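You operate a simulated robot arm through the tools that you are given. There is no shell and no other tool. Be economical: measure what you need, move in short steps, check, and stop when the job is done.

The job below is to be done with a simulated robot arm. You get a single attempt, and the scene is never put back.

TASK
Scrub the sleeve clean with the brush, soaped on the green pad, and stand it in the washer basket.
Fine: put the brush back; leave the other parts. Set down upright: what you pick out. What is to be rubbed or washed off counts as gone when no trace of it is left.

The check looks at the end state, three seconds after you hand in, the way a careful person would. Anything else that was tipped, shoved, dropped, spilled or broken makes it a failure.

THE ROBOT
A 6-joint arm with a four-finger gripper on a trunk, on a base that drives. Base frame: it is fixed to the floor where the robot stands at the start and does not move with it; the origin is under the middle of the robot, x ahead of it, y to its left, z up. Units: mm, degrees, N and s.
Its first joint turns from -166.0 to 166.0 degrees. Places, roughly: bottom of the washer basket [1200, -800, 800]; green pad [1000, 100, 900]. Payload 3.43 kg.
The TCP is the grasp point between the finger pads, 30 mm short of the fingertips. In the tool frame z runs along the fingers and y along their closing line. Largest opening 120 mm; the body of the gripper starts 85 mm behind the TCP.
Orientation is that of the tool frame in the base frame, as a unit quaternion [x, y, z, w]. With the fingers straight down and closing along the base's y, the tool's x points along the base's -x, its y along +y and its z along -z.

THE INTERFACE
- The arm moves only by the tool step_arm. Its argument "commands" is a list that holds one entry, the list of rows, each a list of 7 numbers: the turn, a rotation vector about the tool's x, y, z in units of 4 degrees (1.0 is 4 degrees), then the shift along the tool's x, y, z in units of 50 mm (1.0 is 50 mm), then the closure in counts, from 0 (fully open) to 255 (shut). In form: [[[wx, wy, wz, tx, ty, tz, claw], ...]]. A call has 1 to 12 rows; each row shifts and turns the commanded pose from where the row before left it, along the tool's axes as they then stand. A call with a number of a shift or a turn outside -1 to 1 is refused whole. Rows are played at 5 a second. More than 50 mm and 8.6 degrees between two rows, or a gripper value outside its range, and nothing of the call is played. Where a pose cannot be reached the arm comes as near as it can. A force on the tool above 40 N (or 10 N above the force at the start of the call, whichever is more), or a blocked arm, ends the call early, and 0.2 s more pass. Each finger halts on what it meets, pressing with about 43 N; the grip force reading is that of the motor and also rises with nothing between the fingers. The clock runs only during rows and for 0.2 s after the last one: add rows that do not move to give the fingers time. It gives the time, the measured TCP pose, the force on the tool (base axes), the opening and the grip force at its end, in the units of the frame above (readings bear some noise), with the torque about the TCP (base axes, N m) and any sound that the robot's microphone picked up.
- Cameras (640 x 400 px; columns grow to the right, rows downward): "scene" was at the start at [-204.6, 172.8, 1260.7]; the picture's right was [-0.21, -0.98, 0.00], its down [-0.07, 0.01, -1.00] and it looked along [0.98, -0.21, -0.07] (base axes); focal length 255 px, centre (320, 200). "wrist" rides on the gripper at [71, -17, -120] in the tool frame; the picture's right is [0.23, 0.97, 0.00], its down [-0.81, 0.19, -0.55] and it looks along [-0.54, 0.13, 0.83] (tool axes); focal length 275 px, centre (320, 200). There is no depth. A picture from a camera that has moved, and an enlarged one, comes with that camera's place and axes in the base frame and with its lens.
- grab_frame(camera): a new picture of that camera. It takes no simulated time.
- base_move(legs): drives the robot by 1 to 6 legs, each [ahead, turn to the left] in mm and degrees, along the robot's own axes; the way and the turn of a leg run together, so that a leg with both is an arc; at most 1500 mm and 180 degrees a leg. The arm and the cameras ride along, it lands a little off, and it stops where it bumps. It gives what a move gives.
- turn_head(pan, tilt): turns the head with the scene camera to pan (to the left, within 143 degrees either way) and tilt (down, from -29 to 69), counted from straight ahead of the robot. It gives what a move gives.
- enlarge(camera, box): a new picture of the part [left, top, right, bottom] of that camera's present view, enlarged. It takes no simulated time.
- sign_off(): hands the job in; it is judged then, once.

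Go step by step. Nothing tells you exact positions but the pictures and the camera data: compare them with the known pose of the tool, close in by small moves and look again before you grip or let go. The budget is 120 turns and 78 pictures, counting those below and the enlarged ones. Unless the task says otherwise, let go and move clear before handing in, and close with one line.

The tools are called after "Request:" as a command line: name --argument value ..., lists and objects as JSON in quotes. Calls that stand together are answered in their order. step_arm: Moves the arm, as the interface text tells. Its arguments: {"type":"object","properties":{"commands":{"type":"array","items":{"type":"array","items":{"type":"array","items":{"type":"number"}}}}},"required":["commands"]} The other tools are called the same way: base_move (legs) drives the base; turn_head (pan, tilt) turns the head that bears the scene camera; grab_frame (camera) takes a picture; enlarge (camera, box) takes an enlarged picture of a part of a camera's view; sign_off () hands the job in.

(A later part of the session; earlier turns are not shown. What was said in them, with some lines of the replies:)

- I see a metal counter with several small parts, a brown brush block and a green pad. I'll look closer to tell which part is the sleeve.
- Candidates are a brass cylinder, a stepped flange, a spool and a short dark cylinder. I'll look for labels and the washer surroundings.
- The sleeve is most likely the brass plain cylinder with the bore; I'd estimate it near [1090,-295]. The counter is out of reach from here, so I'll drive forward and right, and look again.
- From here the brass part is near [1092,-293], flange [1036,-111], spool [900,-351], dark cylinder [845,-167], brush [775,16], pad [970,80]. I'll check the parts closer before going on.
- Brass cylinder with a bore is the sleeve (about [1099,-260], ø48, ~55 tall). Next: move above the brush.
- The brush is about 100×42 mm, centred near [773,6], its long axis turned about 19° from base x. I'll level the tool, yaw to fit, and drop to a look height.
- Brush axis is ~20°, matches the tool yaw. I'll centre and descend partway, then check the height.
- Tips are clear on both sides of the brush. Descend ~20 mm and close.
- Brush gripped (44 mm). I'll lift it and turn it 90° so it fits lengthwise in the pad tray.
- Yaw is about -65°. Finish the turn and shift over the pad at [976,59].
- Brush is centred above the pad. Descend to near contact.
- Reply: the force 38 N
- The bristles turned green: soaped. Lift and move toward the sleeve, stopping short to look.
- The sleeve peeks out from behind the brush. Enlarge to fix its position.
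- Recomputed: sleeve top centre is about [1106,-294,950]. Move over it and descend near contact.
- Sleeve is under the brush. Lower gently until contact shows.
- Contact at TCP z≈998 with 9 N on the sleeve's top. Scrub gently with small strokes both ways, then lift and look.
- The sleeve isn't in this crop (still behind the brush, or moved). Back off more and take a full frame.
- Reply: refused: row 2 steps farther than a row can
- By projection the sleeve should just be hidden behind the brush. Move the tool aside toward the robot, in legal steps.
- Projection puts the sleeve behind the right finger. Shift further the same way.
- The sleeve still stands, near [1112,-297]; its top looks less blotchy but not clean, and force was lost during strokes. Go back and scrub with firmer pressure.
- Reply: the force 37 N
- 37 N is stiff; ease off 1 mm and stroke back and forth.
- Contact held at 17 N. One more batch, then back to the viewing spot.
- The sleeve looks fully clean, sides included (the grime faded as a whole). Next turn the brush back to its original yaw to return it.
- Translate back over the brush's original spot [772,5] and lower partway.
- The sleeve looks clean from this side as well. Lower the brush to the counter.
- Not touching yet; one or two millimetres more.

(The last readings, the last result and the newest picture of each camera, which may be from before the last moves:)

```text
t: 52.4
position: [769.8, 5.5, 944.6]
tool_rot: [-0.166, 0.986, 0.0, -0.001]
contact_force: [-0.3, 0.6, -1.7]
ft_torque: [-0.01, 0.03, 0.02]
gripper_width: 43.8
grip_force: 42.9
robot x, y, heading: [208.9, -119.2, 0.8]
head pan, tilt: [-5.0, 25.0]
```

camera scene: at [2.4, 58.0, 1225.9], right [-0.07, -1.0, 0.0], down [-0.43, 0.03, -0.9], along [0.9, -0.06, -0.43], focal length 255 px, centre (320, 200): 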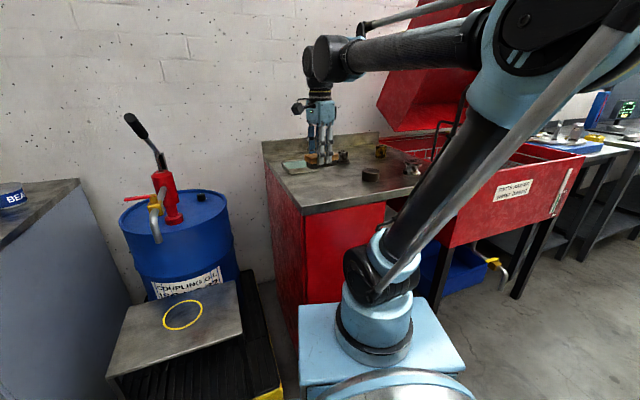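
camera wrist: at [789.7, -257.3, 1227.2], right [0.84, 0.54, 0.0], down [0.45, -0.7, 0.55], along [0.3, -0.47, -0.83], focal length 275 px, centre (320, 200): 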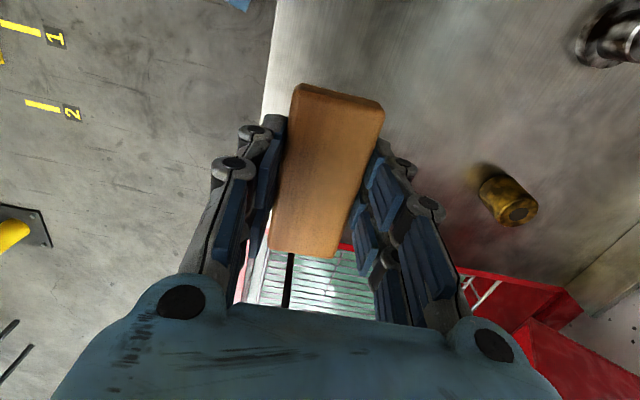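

Still no contact; keep lowering gently.

Request:
step_arm --commands '[[[0, 0, 0, 0, 0, 0.025, 255], [0, 0, 0, 0, 0, 0, 255]]]'

Request:
step_arm --commands '[[[0, 0, 0, 0, 0, 0.025, 255], [0, 0, 0, 0, 0, 0, 255]]]'

Request:
enlarge --camera "scene" --box '[280, 150, 360, 200]'

```text
t: 53.0
position: [771.3, 4.2, 943.8]
tool_rot: [-0.166, 0.986, 0.0, 0.001]
contact_force: [-0.8, 0.0, -1.8]
ft_torque: [0.01, 0.02, 0.0]
gripper_width: 43.8
grip_force: 42.6
robot x, y, heading: [209.3, -120.2, 1.1]
head pan, tilt: [-5.0, 25.0]
```

```text
t: 53.5
position: [771.9, 5.7, 942.6]
tool_rot: [-0.165, 0.986, 0.0, 0.0]
contact_force: [0.6, 0.6, -2.0]
ft_torque: [0.0, 0.02, 0.0]
gripper_width: 44.0
grip_force: 43.0
robot x, y, heading: [208.5, -120.7, 1.2]
head pan, tilt: [-5.0, 25.0]
```

```text
8.00 times, centred on (320, 175) of scene
camera zoom: at [2.4, 58.0, 1225.9], right [-0.07, -1.0, 0.0], down [-0.43, 0.03, -0.9], along [0.9, -0.06, -0.43], focal length 2042 px, centre (320, 400)
```

zoom: 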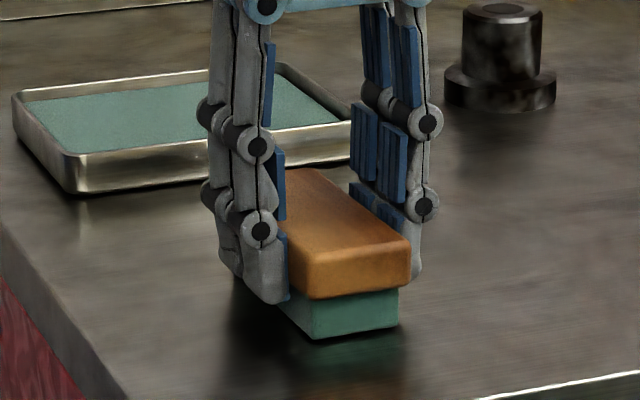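

Nearly down. A couple more 1 mm steps.

Request:
step_arm --commands '[[[0, 0, 0, 0, 0, 0.03, 255], [0, 0, 0, 0, 0, 0, 255]]]'

Request:
step_arm --commands '[[[0, 0, 0, 0, 0, 0.03, 255], [0, 0, 0, 0, 0, 0, 255]]]'

```text
t: 54.1
position: [772.1, 4.6, 942.6]
tool_rot: [-0.166, 0.986, 0.0, 0.001]
contact_force: [-2.6, -1.6, 19.8]
ft_torque: [0.38, -0.86, -0.05]
gripper_width: 44.0
grip_force: 42.9
robot x, y, heading: [209.4, -120.1, 0.8]
head pan, tilt: [-5.0, 25.0]
```

```text
t: 54.8
position: [771.6, 4.5, 940.3]
tool_rot: [-0.166, 0.986, -0.001, 0.001]
contact_force: [1.6, -2.9, 38.7]
ft_torque: [-0.11, -0.01, -0.03]
gripper_width: 43.7
grip_force: 43.6
robot x, y, heading: [208.1, -116.9, 1.1]
head pan, tilt: [-5.0, 25.0]
```

Firm contact. Ease up, open and lift away.

Request:
step_arm --commands '[[[0, 0, 0, 0, 0, -0.03, 255], [0, 0, 0, 0, 0, 0, 200], [0, 0, 0, 0, 0, 0, 100], [0, 0, 0, 0, 0, 0, 0], [0, 0, 0, 0, 0, 0, 0], [0, 0, 0, 0, 0, -0.6, 0], [0, 0, 0, 0, 0, -0.9, 0], [0, 0, 0, 0, 0, -0.9, 0], [0, 0, 0, 0, 0, 0, 0]]]'

Request:
enlarge --camera "scene" --box '[260, 120, 420, 220]'

```text
t: 56.8
position: [771.6, 6.0, 1062.6]
tool_rot: [-0.166, 0.986, 0.0, -0.001]
contact_force: [-0.3, 0.0, 0.9]
ft_torque: [0.01, 0.0, 0.01]
gripper_width: 120.2
grip_force: 0.0
robot x, y, heading: [205.2, -119.9, 1.1]
head pan, tilt: [-5.0, 25.0]
```

```text
4.00 times, centred on (340, 170) of scene
camera zoom: at [2.3, 58.0, 1225.9], right [-0.07, -1.0, 0.0], down [-0.43, 0.03, -0.9], along [0.9, -0.06, -0.43], focal length 1021 px, centre (240, 320)
```

zoom: 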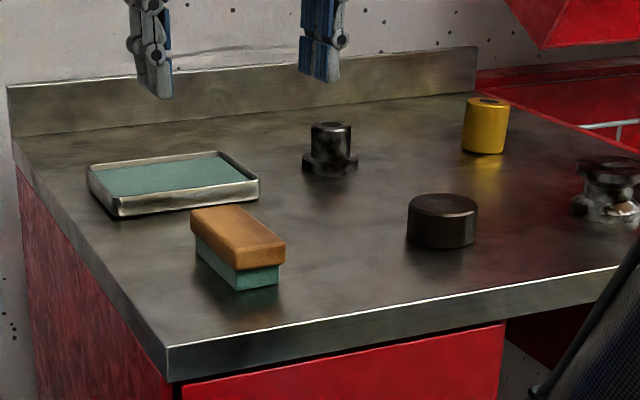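

Brush is back in place and upright. Now over to the sleeve with open fingers.

Request:
step_arm --commands '[[[0, 0, 0, -0.446, -0.794, 0, 0], [0, 0, 0, -0.446, -0.794, 0, 0], [0, 0, 0, -0.446, -0.794, 0, 0], [0, 0, 0, -0.446, -0.794, 0, 0], [0, 0, 0, -0.446, -0.794, 0, 0], [0, 0, 0, -0.446, -0.794, 0, 0], [0, 0, 0, -0.446, -0.794, 0, 0], [0, 0, 0, -0.446, -0.794, 0, 0], [0, 0, 0, -0.446, -0.794, 0, 0], [0, 0, 0, -0.446, -0.794, 0, 0], [0, 0, 0, 0, 0, 0, 0]]]'

Request:
grab_frame --camera "wrist"

```text
t: 59.1
position: [1112.2, -296.8, 1058.2]
tool_rot: [-0.166, 0.986, -0.001, 0.001]
contact_force: [-1.2, -0.6, -0.1]
ft_torque: [0.01, -0.02, 0.02]
gripper_width: 120.1
grip_force: 0.1
robot x, y, heading: [208.1, -120.1, 1.0]
head pan, tilt: [-5.0, 25.0]
```

```text
40 pictures are left
camera wrist: at [1050.1, -335.4, 1178.3], right [-0.54, 0.84, 0.0], down [0.7, 0.45, 0.55], along [0.47, 0.3, -0.83], focal length 275 px, centre (320, 200)
```

wrist: 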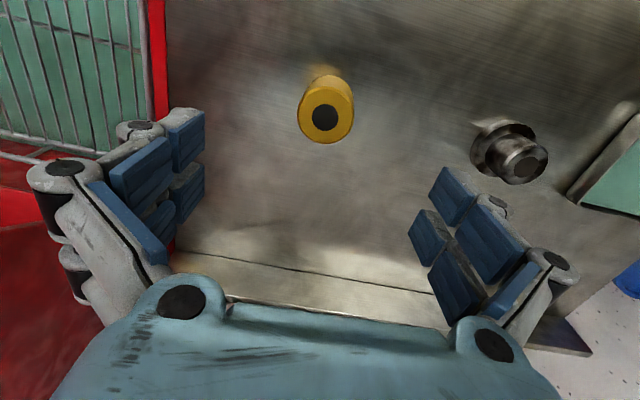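

Sleeve at about [1108.5,-293.5], clean. Centre and descend to TCP z≈935.

Request:
step_arm --commands '[[[0, 0, 0, 0.05, 0.09, 0, 0], [0, 0, 0, 0, 0, 0.8, 0], [0, 0, 0, 0, 0, 0.8, 0], [0, 0, 0, 0, 0, 0.5, 0], [0, 0, 0, 0, 0, 0.36, 0], [0, 0, 0, 0, 0, 0, 0]]]'

Request:
grab_frame --camera "wrist"

```text
t: 60.5
position: [1109.9, -295.2, 935.8]
tool_rot: [-0.165, 0.986, -0.001, 0.001]
contact_force: [0.9, 0.3, -0.2]
ft_torque: [0.02, 0.0, -0.01]
gripper_width: 120.0
grip_force: 0.0
robot x, y, heading: [208.4, -121.0, 0.8]
head pan, tilt: [-5.0, 25.0]
```

```text
39 pictures are left
camera wrist: at [1047.7, -333.7, 1056.8], right [-0.54, 0.84, 0.0], down [0.7, 0.45, 0.55], along [0.47, 0.3, -0.83], focal length 275 px, centre (320, 200)
```

wrist: 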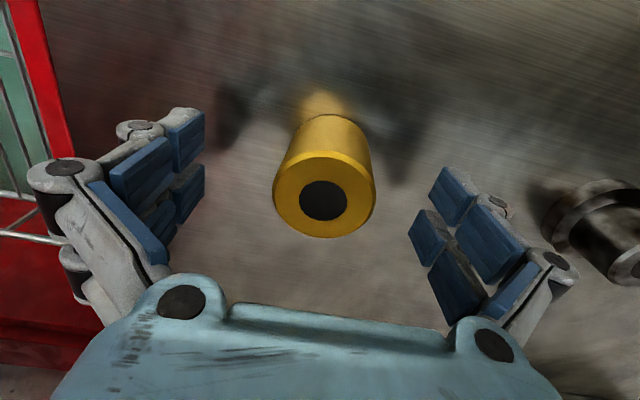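

Well centred. Close on the sleeve.

Request:
step_arm --commands '[[[0, 0, 0, 0, 0, 0, 80], [0, 0, 0, 0, 0, 0, 120], [0, 0, 0, 0, 0, 0, 160], [0, 0, 0, 0, 0, 0, 255], [0, 0, 0, 0, 0, 0, 255], [0, 0, 0, 0, 0, 0, 255]]]'

Request:
step_arm --commands '[[[0, 0, 0, 0, 0, -0.3, 255], [0, 0, 0, 0, 0, -0.8, 255], [0, 0, 0, 0, 0, -0.8, 255], [0, 0, 0, 0, 0, -0.9, 255], [0, 0, 0, 0, 0, -0.9, 255], [0, 0, 0, 0, 0, 0, 255]]]'

Request:
turn_head --pan -35 --tilt 25

Request:
grab_frame --camera "scene"

Request:
grab_frame --camera "wrist"

```text
t: 62.0
position: [1109.8, -293.5, 936.6]
tool_rot: [-0.167, 0.986, -0.001, 0.0]
contact_force: [0.4, 2.0, 2.1]
ft_torque: [0.04, 0.03, -0.03]
gripper_width: 47.3
grip_force: 42.9
robot x, y, heading: [206.7, -118.7, 1.1]
head pan, tilt: [-5.0, 25.0]
```

```text
t: 63.4
position: [1109.2, -291.5, 1122.9]
tool_rot: [-0.166, 0.986, -0.001, 0.001]
contact_force: [0.0, -0.7, -3.8]
ft_torque: [0.01, 0.0, -0.02]
gripper_width: 46.8
grip_force: 42.9
robot x, y, heading: [206.6, -119.9, 1.0]
head pan, tilt: [-5.0, 25.0]
```

```text
t: 64.3
position: [1109.9, -292.4, 1121.6]
tool_rot: [-0.166, 0.986, -0.001, 0.0]
contact_force: [-0.5, -0.4, -4.4]
ft_torque: [0.0, 0.02, 0.0]
gripper_width: 46.6
grip_force: 42.5
robot x, y, heading: [207.6, -119.3, 1.0]
head pan, tilt: [-35.0, 25.0]
```

```text
38 pictures are left
camera scene: at [-12.8, 12.9, 1226.2], right [-0.56, -0.83, 0.01], down [-0.36, 0.24, -0.9], along [0.75, -0.51, -0.43], focal length 255 px, centre (320, 200)
```

scene: 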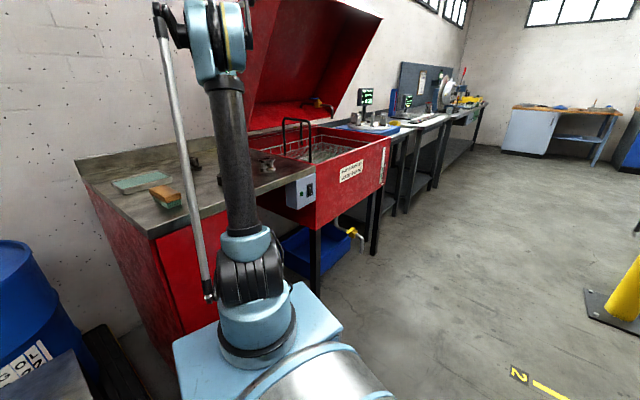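

```text
37 pictures are left
camera wrist: at [1047.4, -331.6, 1242.8], right [-0.54, 0.84, 0.0], down [0.7, 0.45, 0.55], along [0.47, 0.3, -0.83], focal length 275 px, centre (320, 200)
```

wrist: 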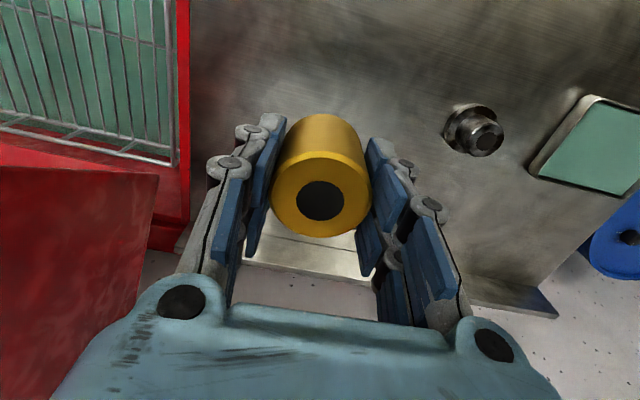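

Sleeve is in grip (47 mm). Retract and raise the arm before driving along the counter toward the washer.

Request:
step_arm --commands '[[[0, 0, 0, 0.795, 0.38, -0.2, 255], [0, 0, 0, 0.795, 0.38, -0.2, 255], [0, 0, 0, 0.795, 0.38, -0.2, 255], [0, 0, 0, 0.795, 0.38, -0.2, 255], [0, 0, 0, 0.795, 0.38, -0.2, 255], [0, 0, 0, 0.795, 0.38, -0.2, 255], [0, 0, 0, 0.795, 0.38, -0.2, 255], [0, 0, 0, 0.795, 0.38, -0.2, 255], [0, 0, 0, 0, 0, 0, 255]]]'

Request:
turn_head --pan -60 --tilt 35

Request:
grab_frame --camera "scene"

```text
t: 66.3
position: [758.4, -252.5, 1204.0]
tool_rot: [-0.166, 0.986, -0.001, 0.0]
contact_force: [-0.2, -0.1, -2.8]
ft_torque: [-0.01, 0.01, -0.01]
gripper_width: 46.8
grip_force: 43.4
robot x, y, heading: [206.2, -121.7, 0.6]
head pan, tilt: [-35.0, 25.0]
```

```text
t: 67.2
position: [758.7, -252.3, 1202.8]
tool_rot: [-0.165, 0.986, -0.001, 0.0]
contact_force: [-1.0, -1.3, -3.3]
ft_torque: [0.01, -0.02, -0.03]
gripper_width: 46.9
grip_force: 42.4
robot x, y, heading: [210.7, -120.4, 1.0]
head pan, tilt: [-60.0, 35.0]
```

```text
36 pictures are left
camera scene: at [-44.2, -11.1, 1210.8], right [-0.86, -0.52, 0.01], down [-0.31, 0.49, -0.82], along [0.42, -0.7, -0.58], focal length 255 px, centre (320, 200)
```

scene: 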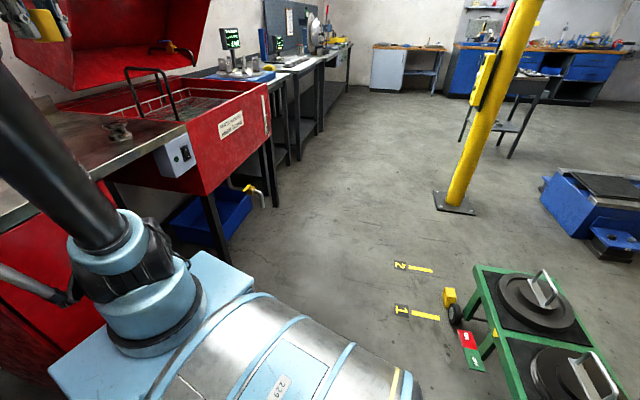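

The washer's basket and its handle lie to the right. I'll turn, drive 470 mm parallel to the counter, and turn back.

Request:
base_move --legs '[[0, -72], [470, 0], [0, 72]]'

Request:
turn_head --pan -5 --tilt 25

Request:
grab_frame --camera "scene"

Request:
grab_frame --camera "wrist"

```text
t: 77.1
position: [920.0, -674.8, 1204.6]
tool_rot: [-0.182, 0.983, -0.002, 0.0]
contact_force: [0.3, -0.4, -4.2]
ft_torque: [0.03, -0.02, 0.0]
gripper_width: 46.8
grip_force: 43.0
robot x, y, heading: [361.7, -573.6, 3.1]
head pan, tilt: [-60.0, 35.0]
```

```text
t: 78.4
position: [904.4, -675.0, 1210.5]
tool_rot: [-0.182, 0.983, -0.002, 0.005]
contact_force: [0.0, 0.5, -4.1]
ft_torque: [0.0, 0.01, -0.01]
gripper_width: 46.4
grip_force: 42.9
robot x, y, heading: [361.2, -573.2, 3.0]
head pan, tilt: [-5.0, 25.0]
```

```text
35 pictures are left
camera scene: at [153.6, -401.2, 1225.9], right [-0.04, -1.0, 0.0], down [-0.43, 0.02, -0.9], along [0.9, -0.03, -0.43], focal length 255 px, centre (320, 200)
```

scene: 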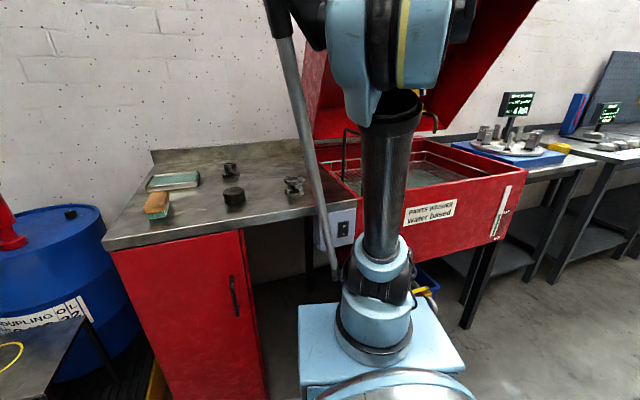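

```text
34 pictures are left
camera wrist: at [843.0, -717.1, 1329.3], right [-0.56, 0.83, -0.01], down [0.68, 0.47, 0.56], along [0.47, 0.31, -0.83], focal length 275 px, centre (320, 200)
```

wrist: 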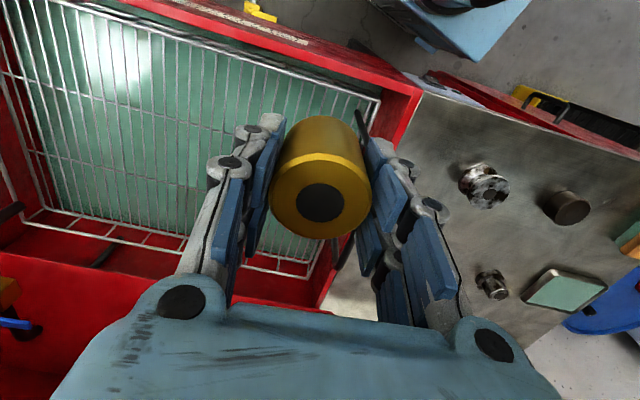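

Sleeve is clean and the basket sits ahead; the open lid may overhang it. I'll look up at the lid and arm before entering.

Request:
turn_head --pan -15 --tilt -5

Request:
grab_frame --camera "scene"

```text
t: 79.3
position: [905.6, -675.6, 1209.9]
tool_rot: [-0.182, 0.983, -0.002, 0.006]
contact_force: [-0.6, 0.5, -4.0]
ft_torque: [0.03, -0.02, 0.02]
gripper_width: 46.7
grip_force: 42.7
robot x, y, heading: [363.8, -570.1, 3.0]
head pan, tilt: [-15.0, -5.0]
```

```text
33 pictures are left
camera scene: at [147.7, -416.0, 1274.0], right [-0.21, -0.98, 0.0], down [0.07, -0.02, -1.0], along [0.98, -0.21, 0.07], focal length 255 px, centre (320, 200)
```

scene: 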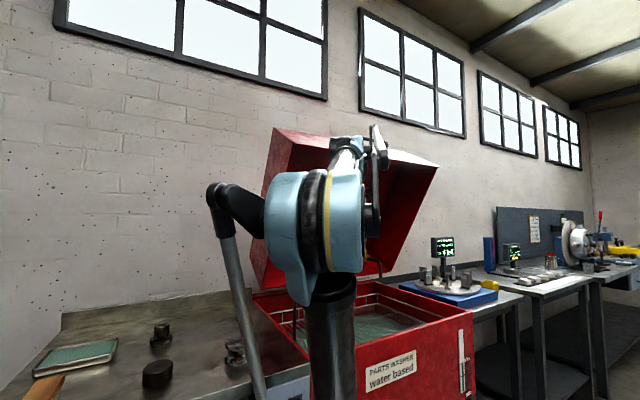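

The lid's lower lip slopes over the back half of the washer, high at the front. I'll sidestep along the front, descend to just above wall height, then enter low near the front-middle.

Request:
step_arm --commands '[[[0, 0.17, 0, 0.228, -0.808, 0, 255], [0, 0, 0, 0.228, -0.808, 0, 255], [0, 0, 0, 0.228, -0.808, 0, 255], [0, 0, 0, 0.228, -0.808, 0, 255], [0, 0, 0, 0.228, -0.808, 0, 255], [0, 0, 0, 0, 0, 0.8, 255], [0, 0, 0, 0, 0, 0.8, 255], [0, 0, 0, 0, 0, 0.8, 255], [0, 0, 0, 0, 0, 0, 255]]]'

Request:
turn_head --pan -15 --tilt 15

Request:
grab_frame --camera "scene"

Request:
grab_frame --camera "wrist"

```text
t: 81.3
position: [924.2, -886.0, 1089.7]
tool_rot: [-0.182, 0.983, -0.003, -0.001]
contact_force: [-0.8, -0.4, -5.6]
ft_torque: [-0.03, 0.0, 0.03]
gripper_width: 46.9
grip_force: 43.5
robot x, y, heading: [365.5, -570.9, 3.2]
head pan, tilt: [-15.0, -5.0]
```

```text
t: 82.2
position: [924.3, -886.0, 1090.5]
tool_rot: [-0.182, 0.983, -0.003, -0.001]
contact_force: [0.0, -0.5, -4.1]
ft_torque: [0.0, -0.04, 0.0]
gripper_width: 46.6
grip_force: 42.7
robot x, y, heading: [368.2, -574.3, 2.8]
head pan, tilt: [-15.0, 15.0]
```

```text
32 pictures are left
camera scene: at [153.0, -417.4, 1242.2], right [-0.21, -0.98, 0.0], down [-0.27, 0.05, -0.96], along [0.94, -0.2, -0.27], focal length 255 px, centre (320, 200)
```

scene: 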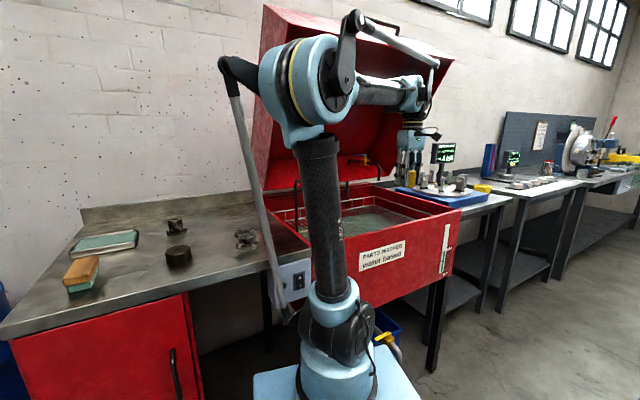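

```text
31 pictures are left
camera wrist: at [864.1, -926.6, 1210.6], right [-0.56, 0.83, 0.0], down [0.69, 0.47, 0.55], along [0.46, 0.31, -0.83], focal length 275 px, centre (320, 200)
```

wrist: 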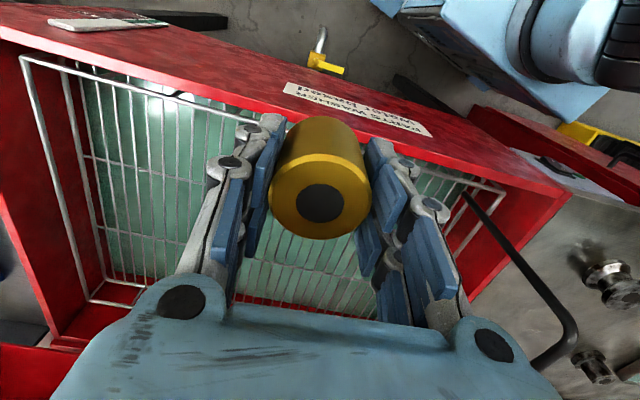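

Clear view: sleeve is mid-length, about 50 mm outside the front rim. Lower to ~985 and move in ~108 mm.

Request:
step_arm --commands '[[[0, 0, 0, 0, 0, 0.7, 255], [0, 0, 0, 0, 0, 0.7, 255], [0, 0, 0, 0, 0, 0.7, 255], [0, 0, 0, 0, 0, 0, 255]]]'

Request:
enlarge --camera "scene" --box '[320, 80, 480, 280]'

Request:
grab_frame --camera "wrist"

```text
t: 83.2
position: [924.5, -884.6, 987.2]
tool_rot: [-0.183, 0.983, -0.002, 0.0]
contact_force: [-0.9, -0.4, -5.1]
ft_torque: [-0.04, -0.05, -0.01]
gripper_width: 46.8
grip_force: 42.7
robot x, y, heading: [366.7, -573.9, 2.8]
head pan, tilt: [-15.0, 15.0]
```

```text
2.00 times, centred on (400, 180) of scene
camera zoom: at [153.1, -417.4, 1242.2], right [-0.21, -0.98, 0.0], down [-0.27, 0.05, -0.96], along [0.94, -0.2, -0.27], focal length 510 px, centre (160, 240)
```

zoom: 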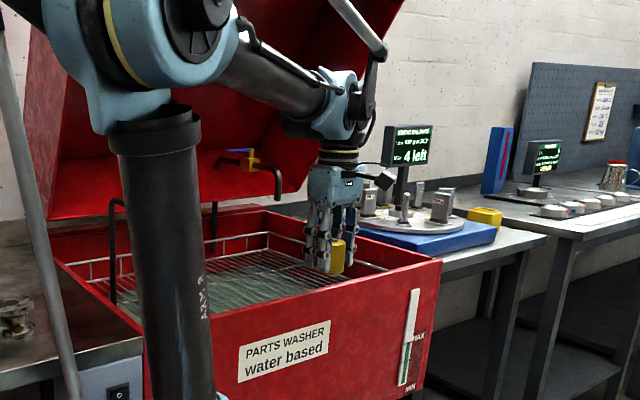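

```text
29 pictures are left
camera wrist: at [863.6, -925.6, 1106.5], right [-0.56, 0.83, 0.0], down [0.69, 0.47, 0.55], along [0.46, 0.31, -0.83], focal length 275 px, centre (320, 200)
```

wrist: 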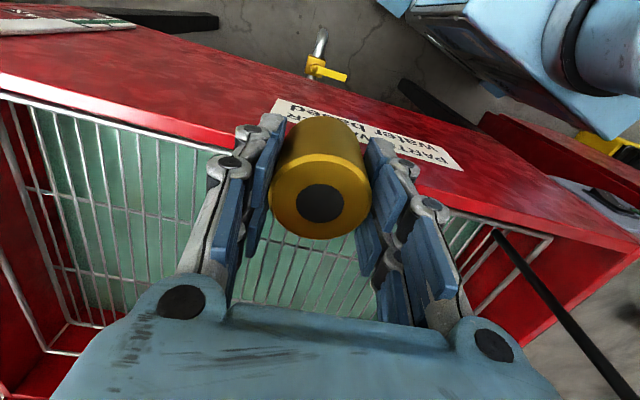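

Sleeve bottom clears the front wall (~915) by about 25 mm. Move in 108 mm.

Request:
step_arm --commands '[[[0, 0, 0, -0.54, 0, 0, 255], [0, 0, 0, -0.54, 0, 0, 255], [0, 0, 0, -0.54, 0, 0, 255], [0, 0, 0, -0.54, 0, 0, 255], [0, 0, 0, 0, 0, 0, 255]]]'

Request:
grab_frame --camera "wrist"

Request:
grab_frame --camera "scene"

```text
t: 84.4
position: [1024.9, -847.5, 985.5]
tool_rot: [-0.182, 0.983, -0.002, 0.0]
contact_force: [-1.1, -0.2, -3.4]
ft_torque: [0.01, -0.01, 0.02]
gripper_width: 47.0
grip_force: 42.7
robot x, y, heading: [366.7, -572.8, 2.7]
head pan, tilt: [-15.0, 15.0]
```

```text
28 pictures are left
camera wrist: at [964.4, -888.4, 1105.2], right [-0.56, 0.83, 0.0], down [0.69, 0.47, 0.55], along [0.46, 0.31, -0.83], focal length 275 px, centre (320, 200)
```

wrist: 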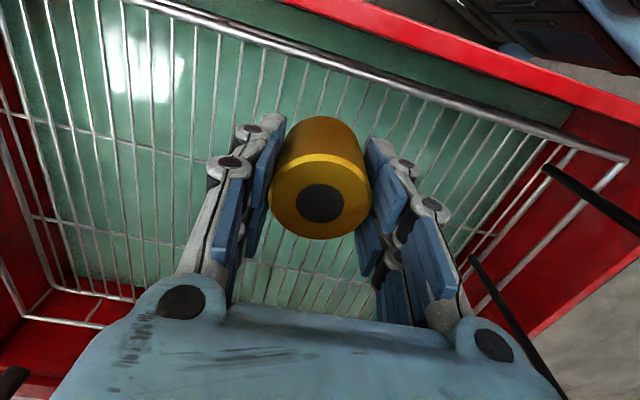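

```text
27 pictures are left
camera scene: at [153.1, -417.3, 1242.2], right [-0.21, -0.98, 0.0], down [-0.27, 0.05, -0.96], along [0.94, -0.2, -0.27], focal length 255 px, centre (320, 200)
```

scene: 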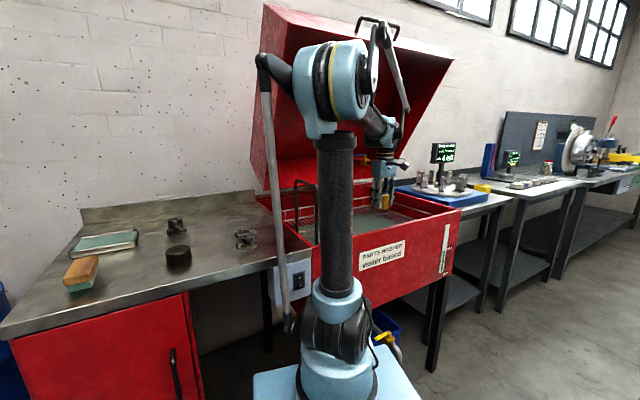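

Sleeve is inside the front rim. Descend to ~895, move in another 55 mm.

Request:
step_arm --commands '[[[0, 0, 0, 0, 0, 0.6, 255], [0, 0, 0, 0, 0, 0.6, 255], [0, 0, 0, 0, 0, 0.6, 255], [0, 0, 0, -0.55, 0, 0, 255], [0, 0, 0, -0.55, 0, 0, 255], [0, 0, 0, 0, 0, 0, 255]]]'

Request:
grab_frame --camera "wrist"

Request:
enlarge --camera "scene" --box '[340, 120, 460, 240]'

```text
t: 85.8
position: [1077.3, -827.9, 896.1]
tool_rot: [-0.182, 0.983, -0.003, -0.001]
contact_force: [-0.2, -0.2, -4.6]
ft_torque: [0.0, -0.02, 0.02]
gripper_width: 47.0
grip_force: 43.0
robot x, y, heading: [360.5, -571.9, 3.0]
head pan, tilt: [-15.0, 15.0]
```

```text
26 pictures are left
camera wrist: at [1016.1, -869.2, 1015.7], right [-0.56, 0.83, 0.0], down [0.69, 0.47, 0.55], along [0.46, 0.31, -0.83], focal length 275 px, centre (320, 200)
```

wrist: 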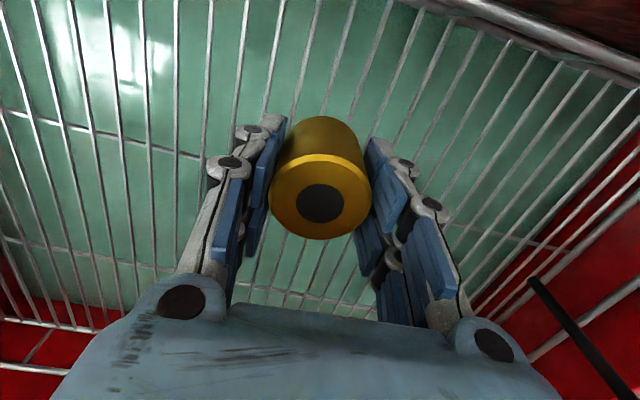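

```text
3.33 times, centred on (400, 180) of scene
camera zoom: at [153.1, -417.3, 1242.2], right [-0.21, -0.98, 0.0], down [-0.27, 0.05, -0.96], along [0.94, -0.2, -0.27], focal length 851 px, centre (53, 267)
```

zoom: 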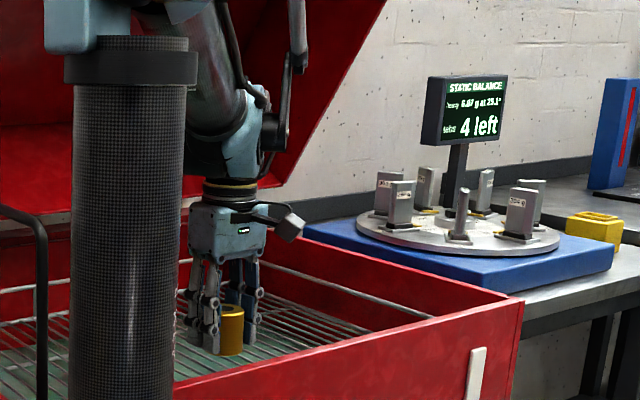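

All clear. Lower toward the basket floor, slow at the end.

Request:
step_arm --commands '[[[0, 0, 0, 0, 0, 0.4, 255], [0, 0, 0, 0, 0, 0.2, 255], [0, 0, 0, 0, 0, 0.1, 255], [0, 0, 0, 0, 0, 0.06, 255], [0, 0, 0, 0, 0, 0.06, 255], [0, 0, 0, 0, 0, 0, 255]]]'

Request:
enlarge --camera "scene" --box '[360, 180, 424, 220]'

```text
t: 87.2
position: [1077.0, -828.8, 854.5]
tool_rot: [-0.182, 0.983, -0.002, -0.001]
contact_force: [-0.2, -0.7, -4.7]
ft_torque: [0.03, 0.02, -0.03]
gripper_width: 46.7
grip_force: 42.8
robot x, y, heading: [366.7, -573.1, 2.9]
head pan, tilt: [-15.0, 15.0]
```

```text
10.00 times, centred on (392, 200) of scene
camera zoom: at [153.1, -417.4, 1242.2], right [-0.21, -0.98, 0.0], down [-0.27, 0.05, -0.96], along [0.94, -0.2, -0.27], focal length 2552 px, centre (-400, 200)
```

zoom: 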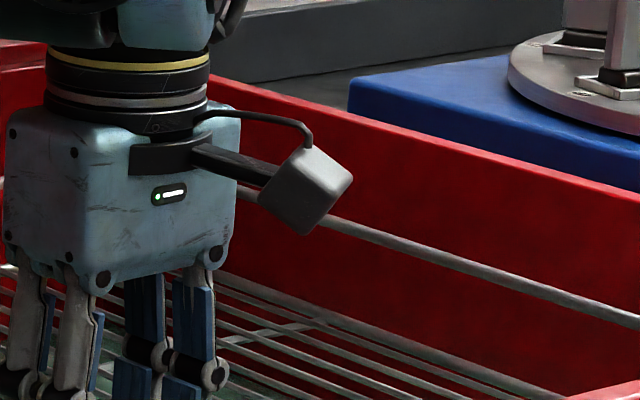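

No contact yet; continue in 2 mm steps.

Request:
step_arm --commands '[[[0, 0, 0, 0, 0, 0.04, 255], [0, 0, 0, 0, 0, 0.04, 255], [0, 0, 0, 0, 0, 0, 255]]]'

Request:
step_arm --commands '[[[0, 0, 0, 0, 0, 0.04, 255], [0, 0, 0, 0, 0, 0, 255]]]'

```text
t: 88.0
position: [1076.5, -829.0, 850.8]
tool_rot: [-0.182, 0.983, -0.002, 0.0]
contact_force: [0.5, -0.4, -4.8]
ft_torque: [0.02, 0.0, 0.02]
gripper_width: 46.7
grip_force: 42.6
robot x, y, heading: [365.2, -576.3, 2.9]
head pan, tilt: [-15.0, 15.0]
```

```text
t: 88.6
position: [1076.0, -829.1, 848.7]
tool_rot: [-0.182, 0.983, -0.003, -0.001]
contact_force: [0.0, -0.2, -3.7]
ft_torque: [0.0, 0.0, 0.0]
gripper_width: 46.5
grip_force: 43.3
robot x, y, heading: [366.2, -571.8, 2.9]
head pan, tilt: [-15.0, 15.0]
```

Still hanging free (about -4 N of weight); keep stepping down and watch the force.

Request:
step_arm --commands '[[[0, 0, 0, 0, 0, 0.035, 255], [0, 0, 0, 0, 0, 0, 255]]]'

Request:
step_arm --commands '[[[0, 0, 0, 0, 0, 0.035, 255], [0, 0, 0, 0, 0, 0, 255]]]'

Request:
step_arm --commands '[[[0, 0, 0, 0, 0, 0.03, 255], [0, 0, 0, 0, 0, 0, 255]]]'

```text
t: 89.2
position: [1076.9, -829.0, 847.0]
tool_rot: [-0.182, 0.983, -0.003, -0.001]
contact_force: [0.2, 0.1, -4.5]
ft_torque: [0.0, -0.03, 0.03]
gripper_width: 46.7
grip_force: 43.1
robot x, y, heading: [364.3, -571.5, 2.8]
head pan, tilt: [-15.0, 15.0]
```

```text
t: 89.8
position: [1076.3, -829.6, 844.1]
tool_rot: [-0.182, 0.983, -0.003, -0.001]
contact_force: [-0.9, -0.4, -3.0]
ft_torque: [-0.01, -0.01, -0.01]
gripper_width: 46.6
grip_force: 43.6
robot x, y, heading: [364.9, -572.2, 2.7]
head pan, tilt: [-15.0, 15.0]
```

```text
t: 90.4
position: [1076.9, -829.1, 843.3]
tool_rot: [-0.182, 0.983, -0.003, 0.0]
contact_force: [-0.2, 0.1, -3.8]
ft_torque: [0.03, -0.04, 0.01]
gripper_width: 46.5
grip_force: 43.2
robot x, y, heading: [366.0, -572.1, 2.9]
head pan, tilt: [-15.0, 15.0]
```

Sleeve bottom is now near z≈798; continue.

Request:
step_arm --commands '[[[0, 0, 0, 0, 0, 0.03, 255], [0, 0, 0, 0, 0, 0, 255]]]'

Request:
step_arm --commands '[[[0, 0, 0, 0, 0, 0.03, 255], [0, 0, 0, 0, 0, 0, 255]]]'

Request:
step_arm --commands '[[[0, 0, 0, 0, 0, 0.03, 255], [0, 0, 0, 0, 0, 0, 255]]]'

Request:
grab_frame --camera "wrist"

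```text
t: 91.0
position: [1076.5, -829.0, 841.9]
tool_rot: [-0.182, 0.983, -0.002, 0.0]
contact_force: [0.6, 0.2, -3.9]
ft_torque: [-0.03, -0.02, -0.03]
gripper_width: 47.0
grip_force: 42.9
robot x, y, heading: [364.9, -573.4, 2.8]
head pan, tilt: [-15.0, 15.0]
```

```text
t: 91.6
position: [1075.8, -828.8, 840.1]
tool_rot: [-0.183, 0.983, -0.003, 0.0]
contact_force: [0.0, -0.7, -3.6]
ft_torque: [0.02, 0.02, -0.01]
gripper_width: 46.7
grip_force: 43.0
robot x, y, heading: [365.1, -569.7, 2.8]
head pan, tilt: [-15.0, 15.0]
```

```text
t: 92.2
position: [1077.1, -829.6, 838.8]
tool_rot: [-0.183, 0.983, -0.003, 0.0]
contact_force: [0.8, 0.9, -3.6]
ft_torque: [0.06, -0.04, 0.0]
gripper_width: 46.6
grip_force: 43.1
robot x, y, heading: [364.6, -577.5, 2.8]
head pan, tilt: [-15.0, 15.0]
```

```text
23 pictures are left
camera wrist: at [1016.0, -869.4, 958.8], right [-0.56, 0.83, 0.0], down [0.69, 0.47, 0.55], along [0.46, 0.31, -0.83], focal length 275 px, centre (320, 200)
```

wrist: 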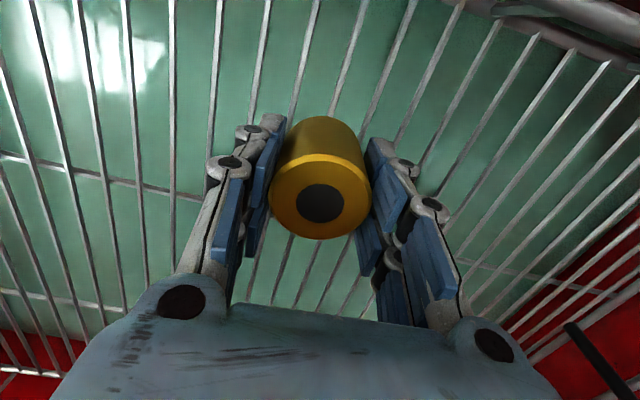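

Wire spacing suggests the floor is still 10–25 mm lower. Continue in small steps.

Request:
step_arm --commands '[[[0, 0, 0, 0, 0, 0.04, 255], [0, 0, 0, 0, 0, 0.04, 255], [0, 0, 0, 0, 0, 0, 255]]]'

Request:
step_arm --commands '[[[0, 0, 0, 0, 0, 0.04, 255], [0, 0, 0, 0, 0, 0, 255]]]'

Request:
step_arm --commands '[[[0, 0, 0, 0, 0, 0.04, 255], [0, 0, 0, 0, 0, 0, 255]]]'

```text
t: 93.0
position: [1076.6, -829.2, 834.9]
tool_rot: [-0.182, 0.983, -0.003, 0.0]
contact_force: [5.4, 1.4, 22.1]
ft_torque: [0.0, -0.17, 0.0]
gripper_width: 46.9
grip_force: 43.1
robot x, y, heading: [366.7, -570.9, 2.9]
head pan, tilt: [-15.0, 15.0]
```

```text
t: 93.6
position: [1078.8, -828.9, 832.4]
tool_rot: [-0.182, 0.983, -0.002, 0.0]
contact_force: [9.1, 0.4, 20.6]
ft_torque: [-0.02, -0.27, -0.02]
gripper_width: 46.8
grip_force: 43.3
robot x, y, heading: [367.2, -576.8, 2.9]
head pan, tilt: [-15.0, 15.0]
```

```text
t: 94.2
position: [1076.1, -829.3, 831.0]
tool_rot: [-0.183, 0.983, -0.002, -0.001]
contact_force: [9.3, -2.8, 21.2]
ft_torque: [-0.14, -0.31, 0.0]
gripper_width: 46.9
grip_force: 42.7
robot x, y, heading: [365.0, -570.0, 3.0]
head pan, tilt: [-15.0, 15.0]
```

Contact with the basket floor at ~20 N (slightly slipping in grip). Ease up 1.5 mm and read.

Request:
step_arm --commands '[[[0, 0, 0, 0, 0, -0.03, 255], [0, 0, 0, 0, 0, 0, 255]]]'

Request:
grab_frame --camera "wrist"

```text
t: 94.8
position: [1076.1, -827.2, 833.2]
tool_rot: [-0.183, 0.983, -0.003, -0.001]
contact_force: [2.2, -1.0, 14.0]
ft_torque: [-0.07, -0.02, 0.01]
gripper_width: 46.9
grip_force: 42.8
robot x, y, heading: [361.5, -568.4, 3.0]
head pan, tilt: [-15.0, 15.0]
```

```text
22 pictures are left
camera wrist: at [1015.2, -869.4, 952.0], right [-0.56, 0.83, 0.0], down [0.69, 0.47, 0.55], along [0.46, 0.31, -0.83], focal length 275 px, centre (320, 200)
```

wrist: 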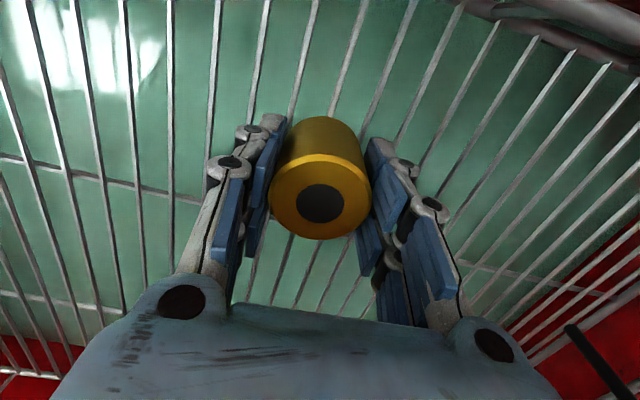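

Sleeve sits upright on the wires. Release gradually.

Request:
step_arm --commands '[[[0, 0, 0, 0, 0, -0.02, 255], [0, 0, 0, 0, 0, 0, 150], [0, 0, 0, 0, 0, 0, 140], [0, 0, 0, 0, 0, 0, 120], [0, 0, 0, 0, 0, 0, 80], [0, 0, 0, 0, 0, 0, 40], [0, 0, 0, 0, 0, 0, 40]]]'

Request:
grab_frame --camera "wrist"

```text
t: 96.4
position: [1075.9, -829.0, 832.9]
tool_rot: [-0.183, 0.983, -0.003, 0.0]
contact_force: [0.2, 0.6, 0.4]
ft_torque: [0.04, 0.0, -0.04]
gripper_width: 101.1
grip_force: 0.1
robot x, y, heading: [365.6, -575.8, 2.9]
head pan, tilt: [-15.0, 15.0]
```

```text
21 pictures are left
camera wrist: at [1015.8, -869.6, 952.8], right [-0.56, 0.83, 0.0], down [0.69, 0.47, 0.55], along [0.46, 0.31, -0.83], focal length 275 px, centre (320, 200)
```

wrist: 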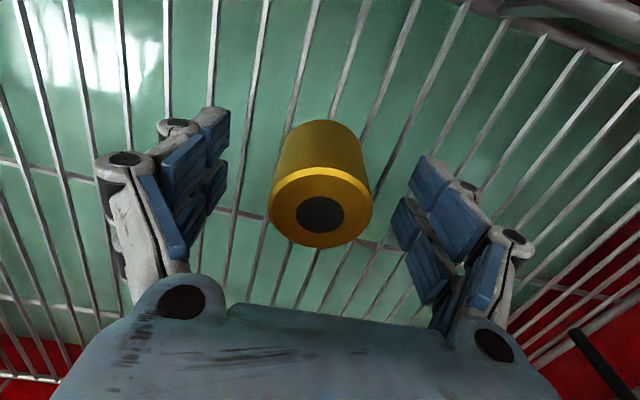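

The sleeve stands by itself. Retrace the way out: up, back, up, back.

Request:
step_arm --commands '[[[0, 0, 0, 0, 0, -0.3, 40], [0, 0, 0, 0, 0, -0.5, 40], [0, 0, 0, 0, 0, -0.5, 40], [0, 0, 0, 0.55, 0, 0, 40], [0, 0, 0, 0.55, 0, 0, 40], [0, 0, 0, 0, 0, -0.6, 40], [0, 0, 0, 0, 0, -0.6, 40], [0, 0, 0, 0, 0, -0.6, 40], [0, 0, 0, 0, 0, 0, 40]]]'

Request:
step_arm --commands '[[[0, 0, 0, 0.7, 0, 0, 40], [0, 0, 0, 0.7, 0, 0, 40], [0, 0, 0, 0.7, 0, 0, 40], [0, 0, 0, 0.4, 0, -0.6, 40], [0, 0, 0, 0.4, 0, -0.6, 40], [0, 0, 0, 0, 0, 0, 40]]]'

Request:
grab_frame --camera "wrist"

Request:
grab_frame --camera "scene"

```text
t: 98.4
position: [1024.9, -848.3, 987.2]
tool_rot: [-0.182, 0.983, -0.003, -0.001]
contact_force: [0.2, 0.0, -0.5]
ft_torque: [0.02, 0.01, -0.05]
gripper_width: 101.0
grip_force: 0.1
robot x, y, heading: [361.0, -571.5, 2.9]
head pan, tilt: [-15.0, 15.0]
```

```text
t: 99.8
position: [888.7, -900.2, 1047.4]
tool_rot: [-0.183, 0.983, -0.003, -0.001]
contact_force: [0.4, -0.3, 0.1]
ft_torque: [-0.01, -0.01, -0.01]
gripper_width: 101.2
grip_force: 0.0
robot x, y, heading: [362.3, -574.7, 3.1]
head pan, tilt: [-15.0, 15.0]
```

```text
20 pictures are left
camera wrist: at [828.4, -940.9, 1167.6], right [-0.56, 0.83, 0.0], down [0.69, 0.47, 0.55], along [0.46, 0.31, -0.83], focal length 275 px, centre (320, 200)
```

wrist: 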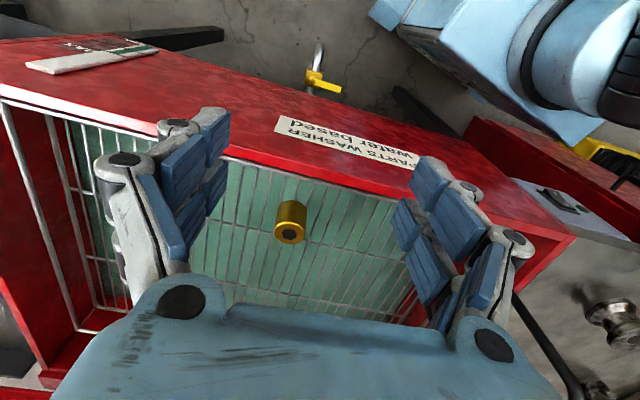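

```text
19 pictures are left
camera scene: at [152.9, -417.3, 1242.1], right [-0.21, -0.98, 0.0], down [-0.27, 0.05, -0.96], along [0.94, -0.2, -0.27], focal length 255 px, centre (320, 200)
```

scene: 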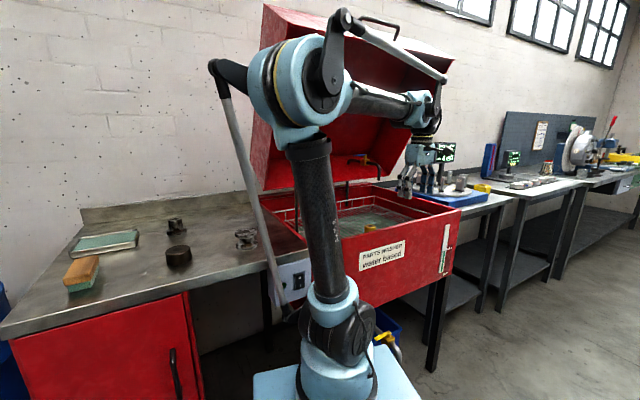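

The sleeve stands in the basket and the other parts are untouched. One close look for leftover dirt.

Request:
enlarge --camera "wrist" --box '[258, 190, 322, 250]'

Request:
enlarge --camera "scene" --box '[40, 190, 300, 310]'

```text
6.67 times, centred on (290, 220) of wrist
camera zoom: at [828.4, -940.9, 1167.6], right [-0.56, 0.83, 0.0], down [0.69, 0.47, 0.55], along [0.46, 0.31, -0.83], focal length 1835 px, centre (520, 67)
```

zoom: 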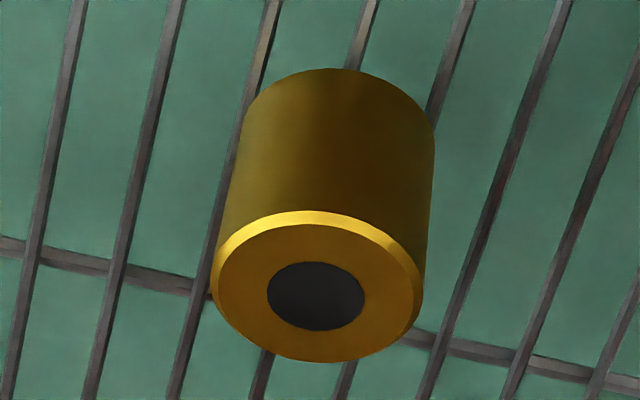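

```text
2.46 times, centred on (170, 250) of scene
camera zoom: at [152.9, -417.3, 1242.1], right [-0.21, -0.98, 0.0], down [-0.27, 0.05, -0.96], along [0.94, -0.2, -0.27], focal length 628 px, centre (689, 77)
```

zoom: 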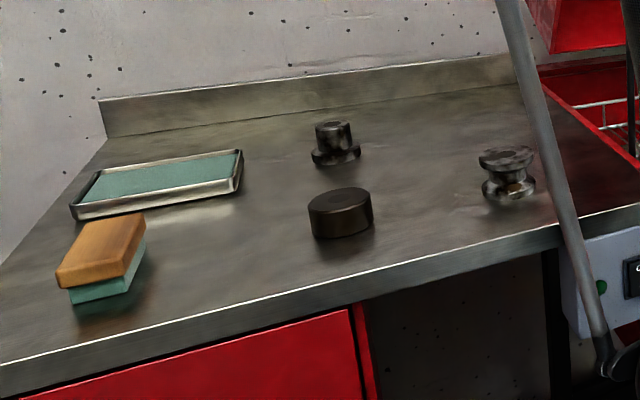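

The sleeve is spotless and upright in the basket, the brush is back in its place, and the gripper is clear. Handing in.

Request:
sign_off

```text
The job is handed in.
```

The brass sleeve is scrubbed clean and stands upright in the washer basket. The soaped brush is back in its place, and the other parts were left where they were.
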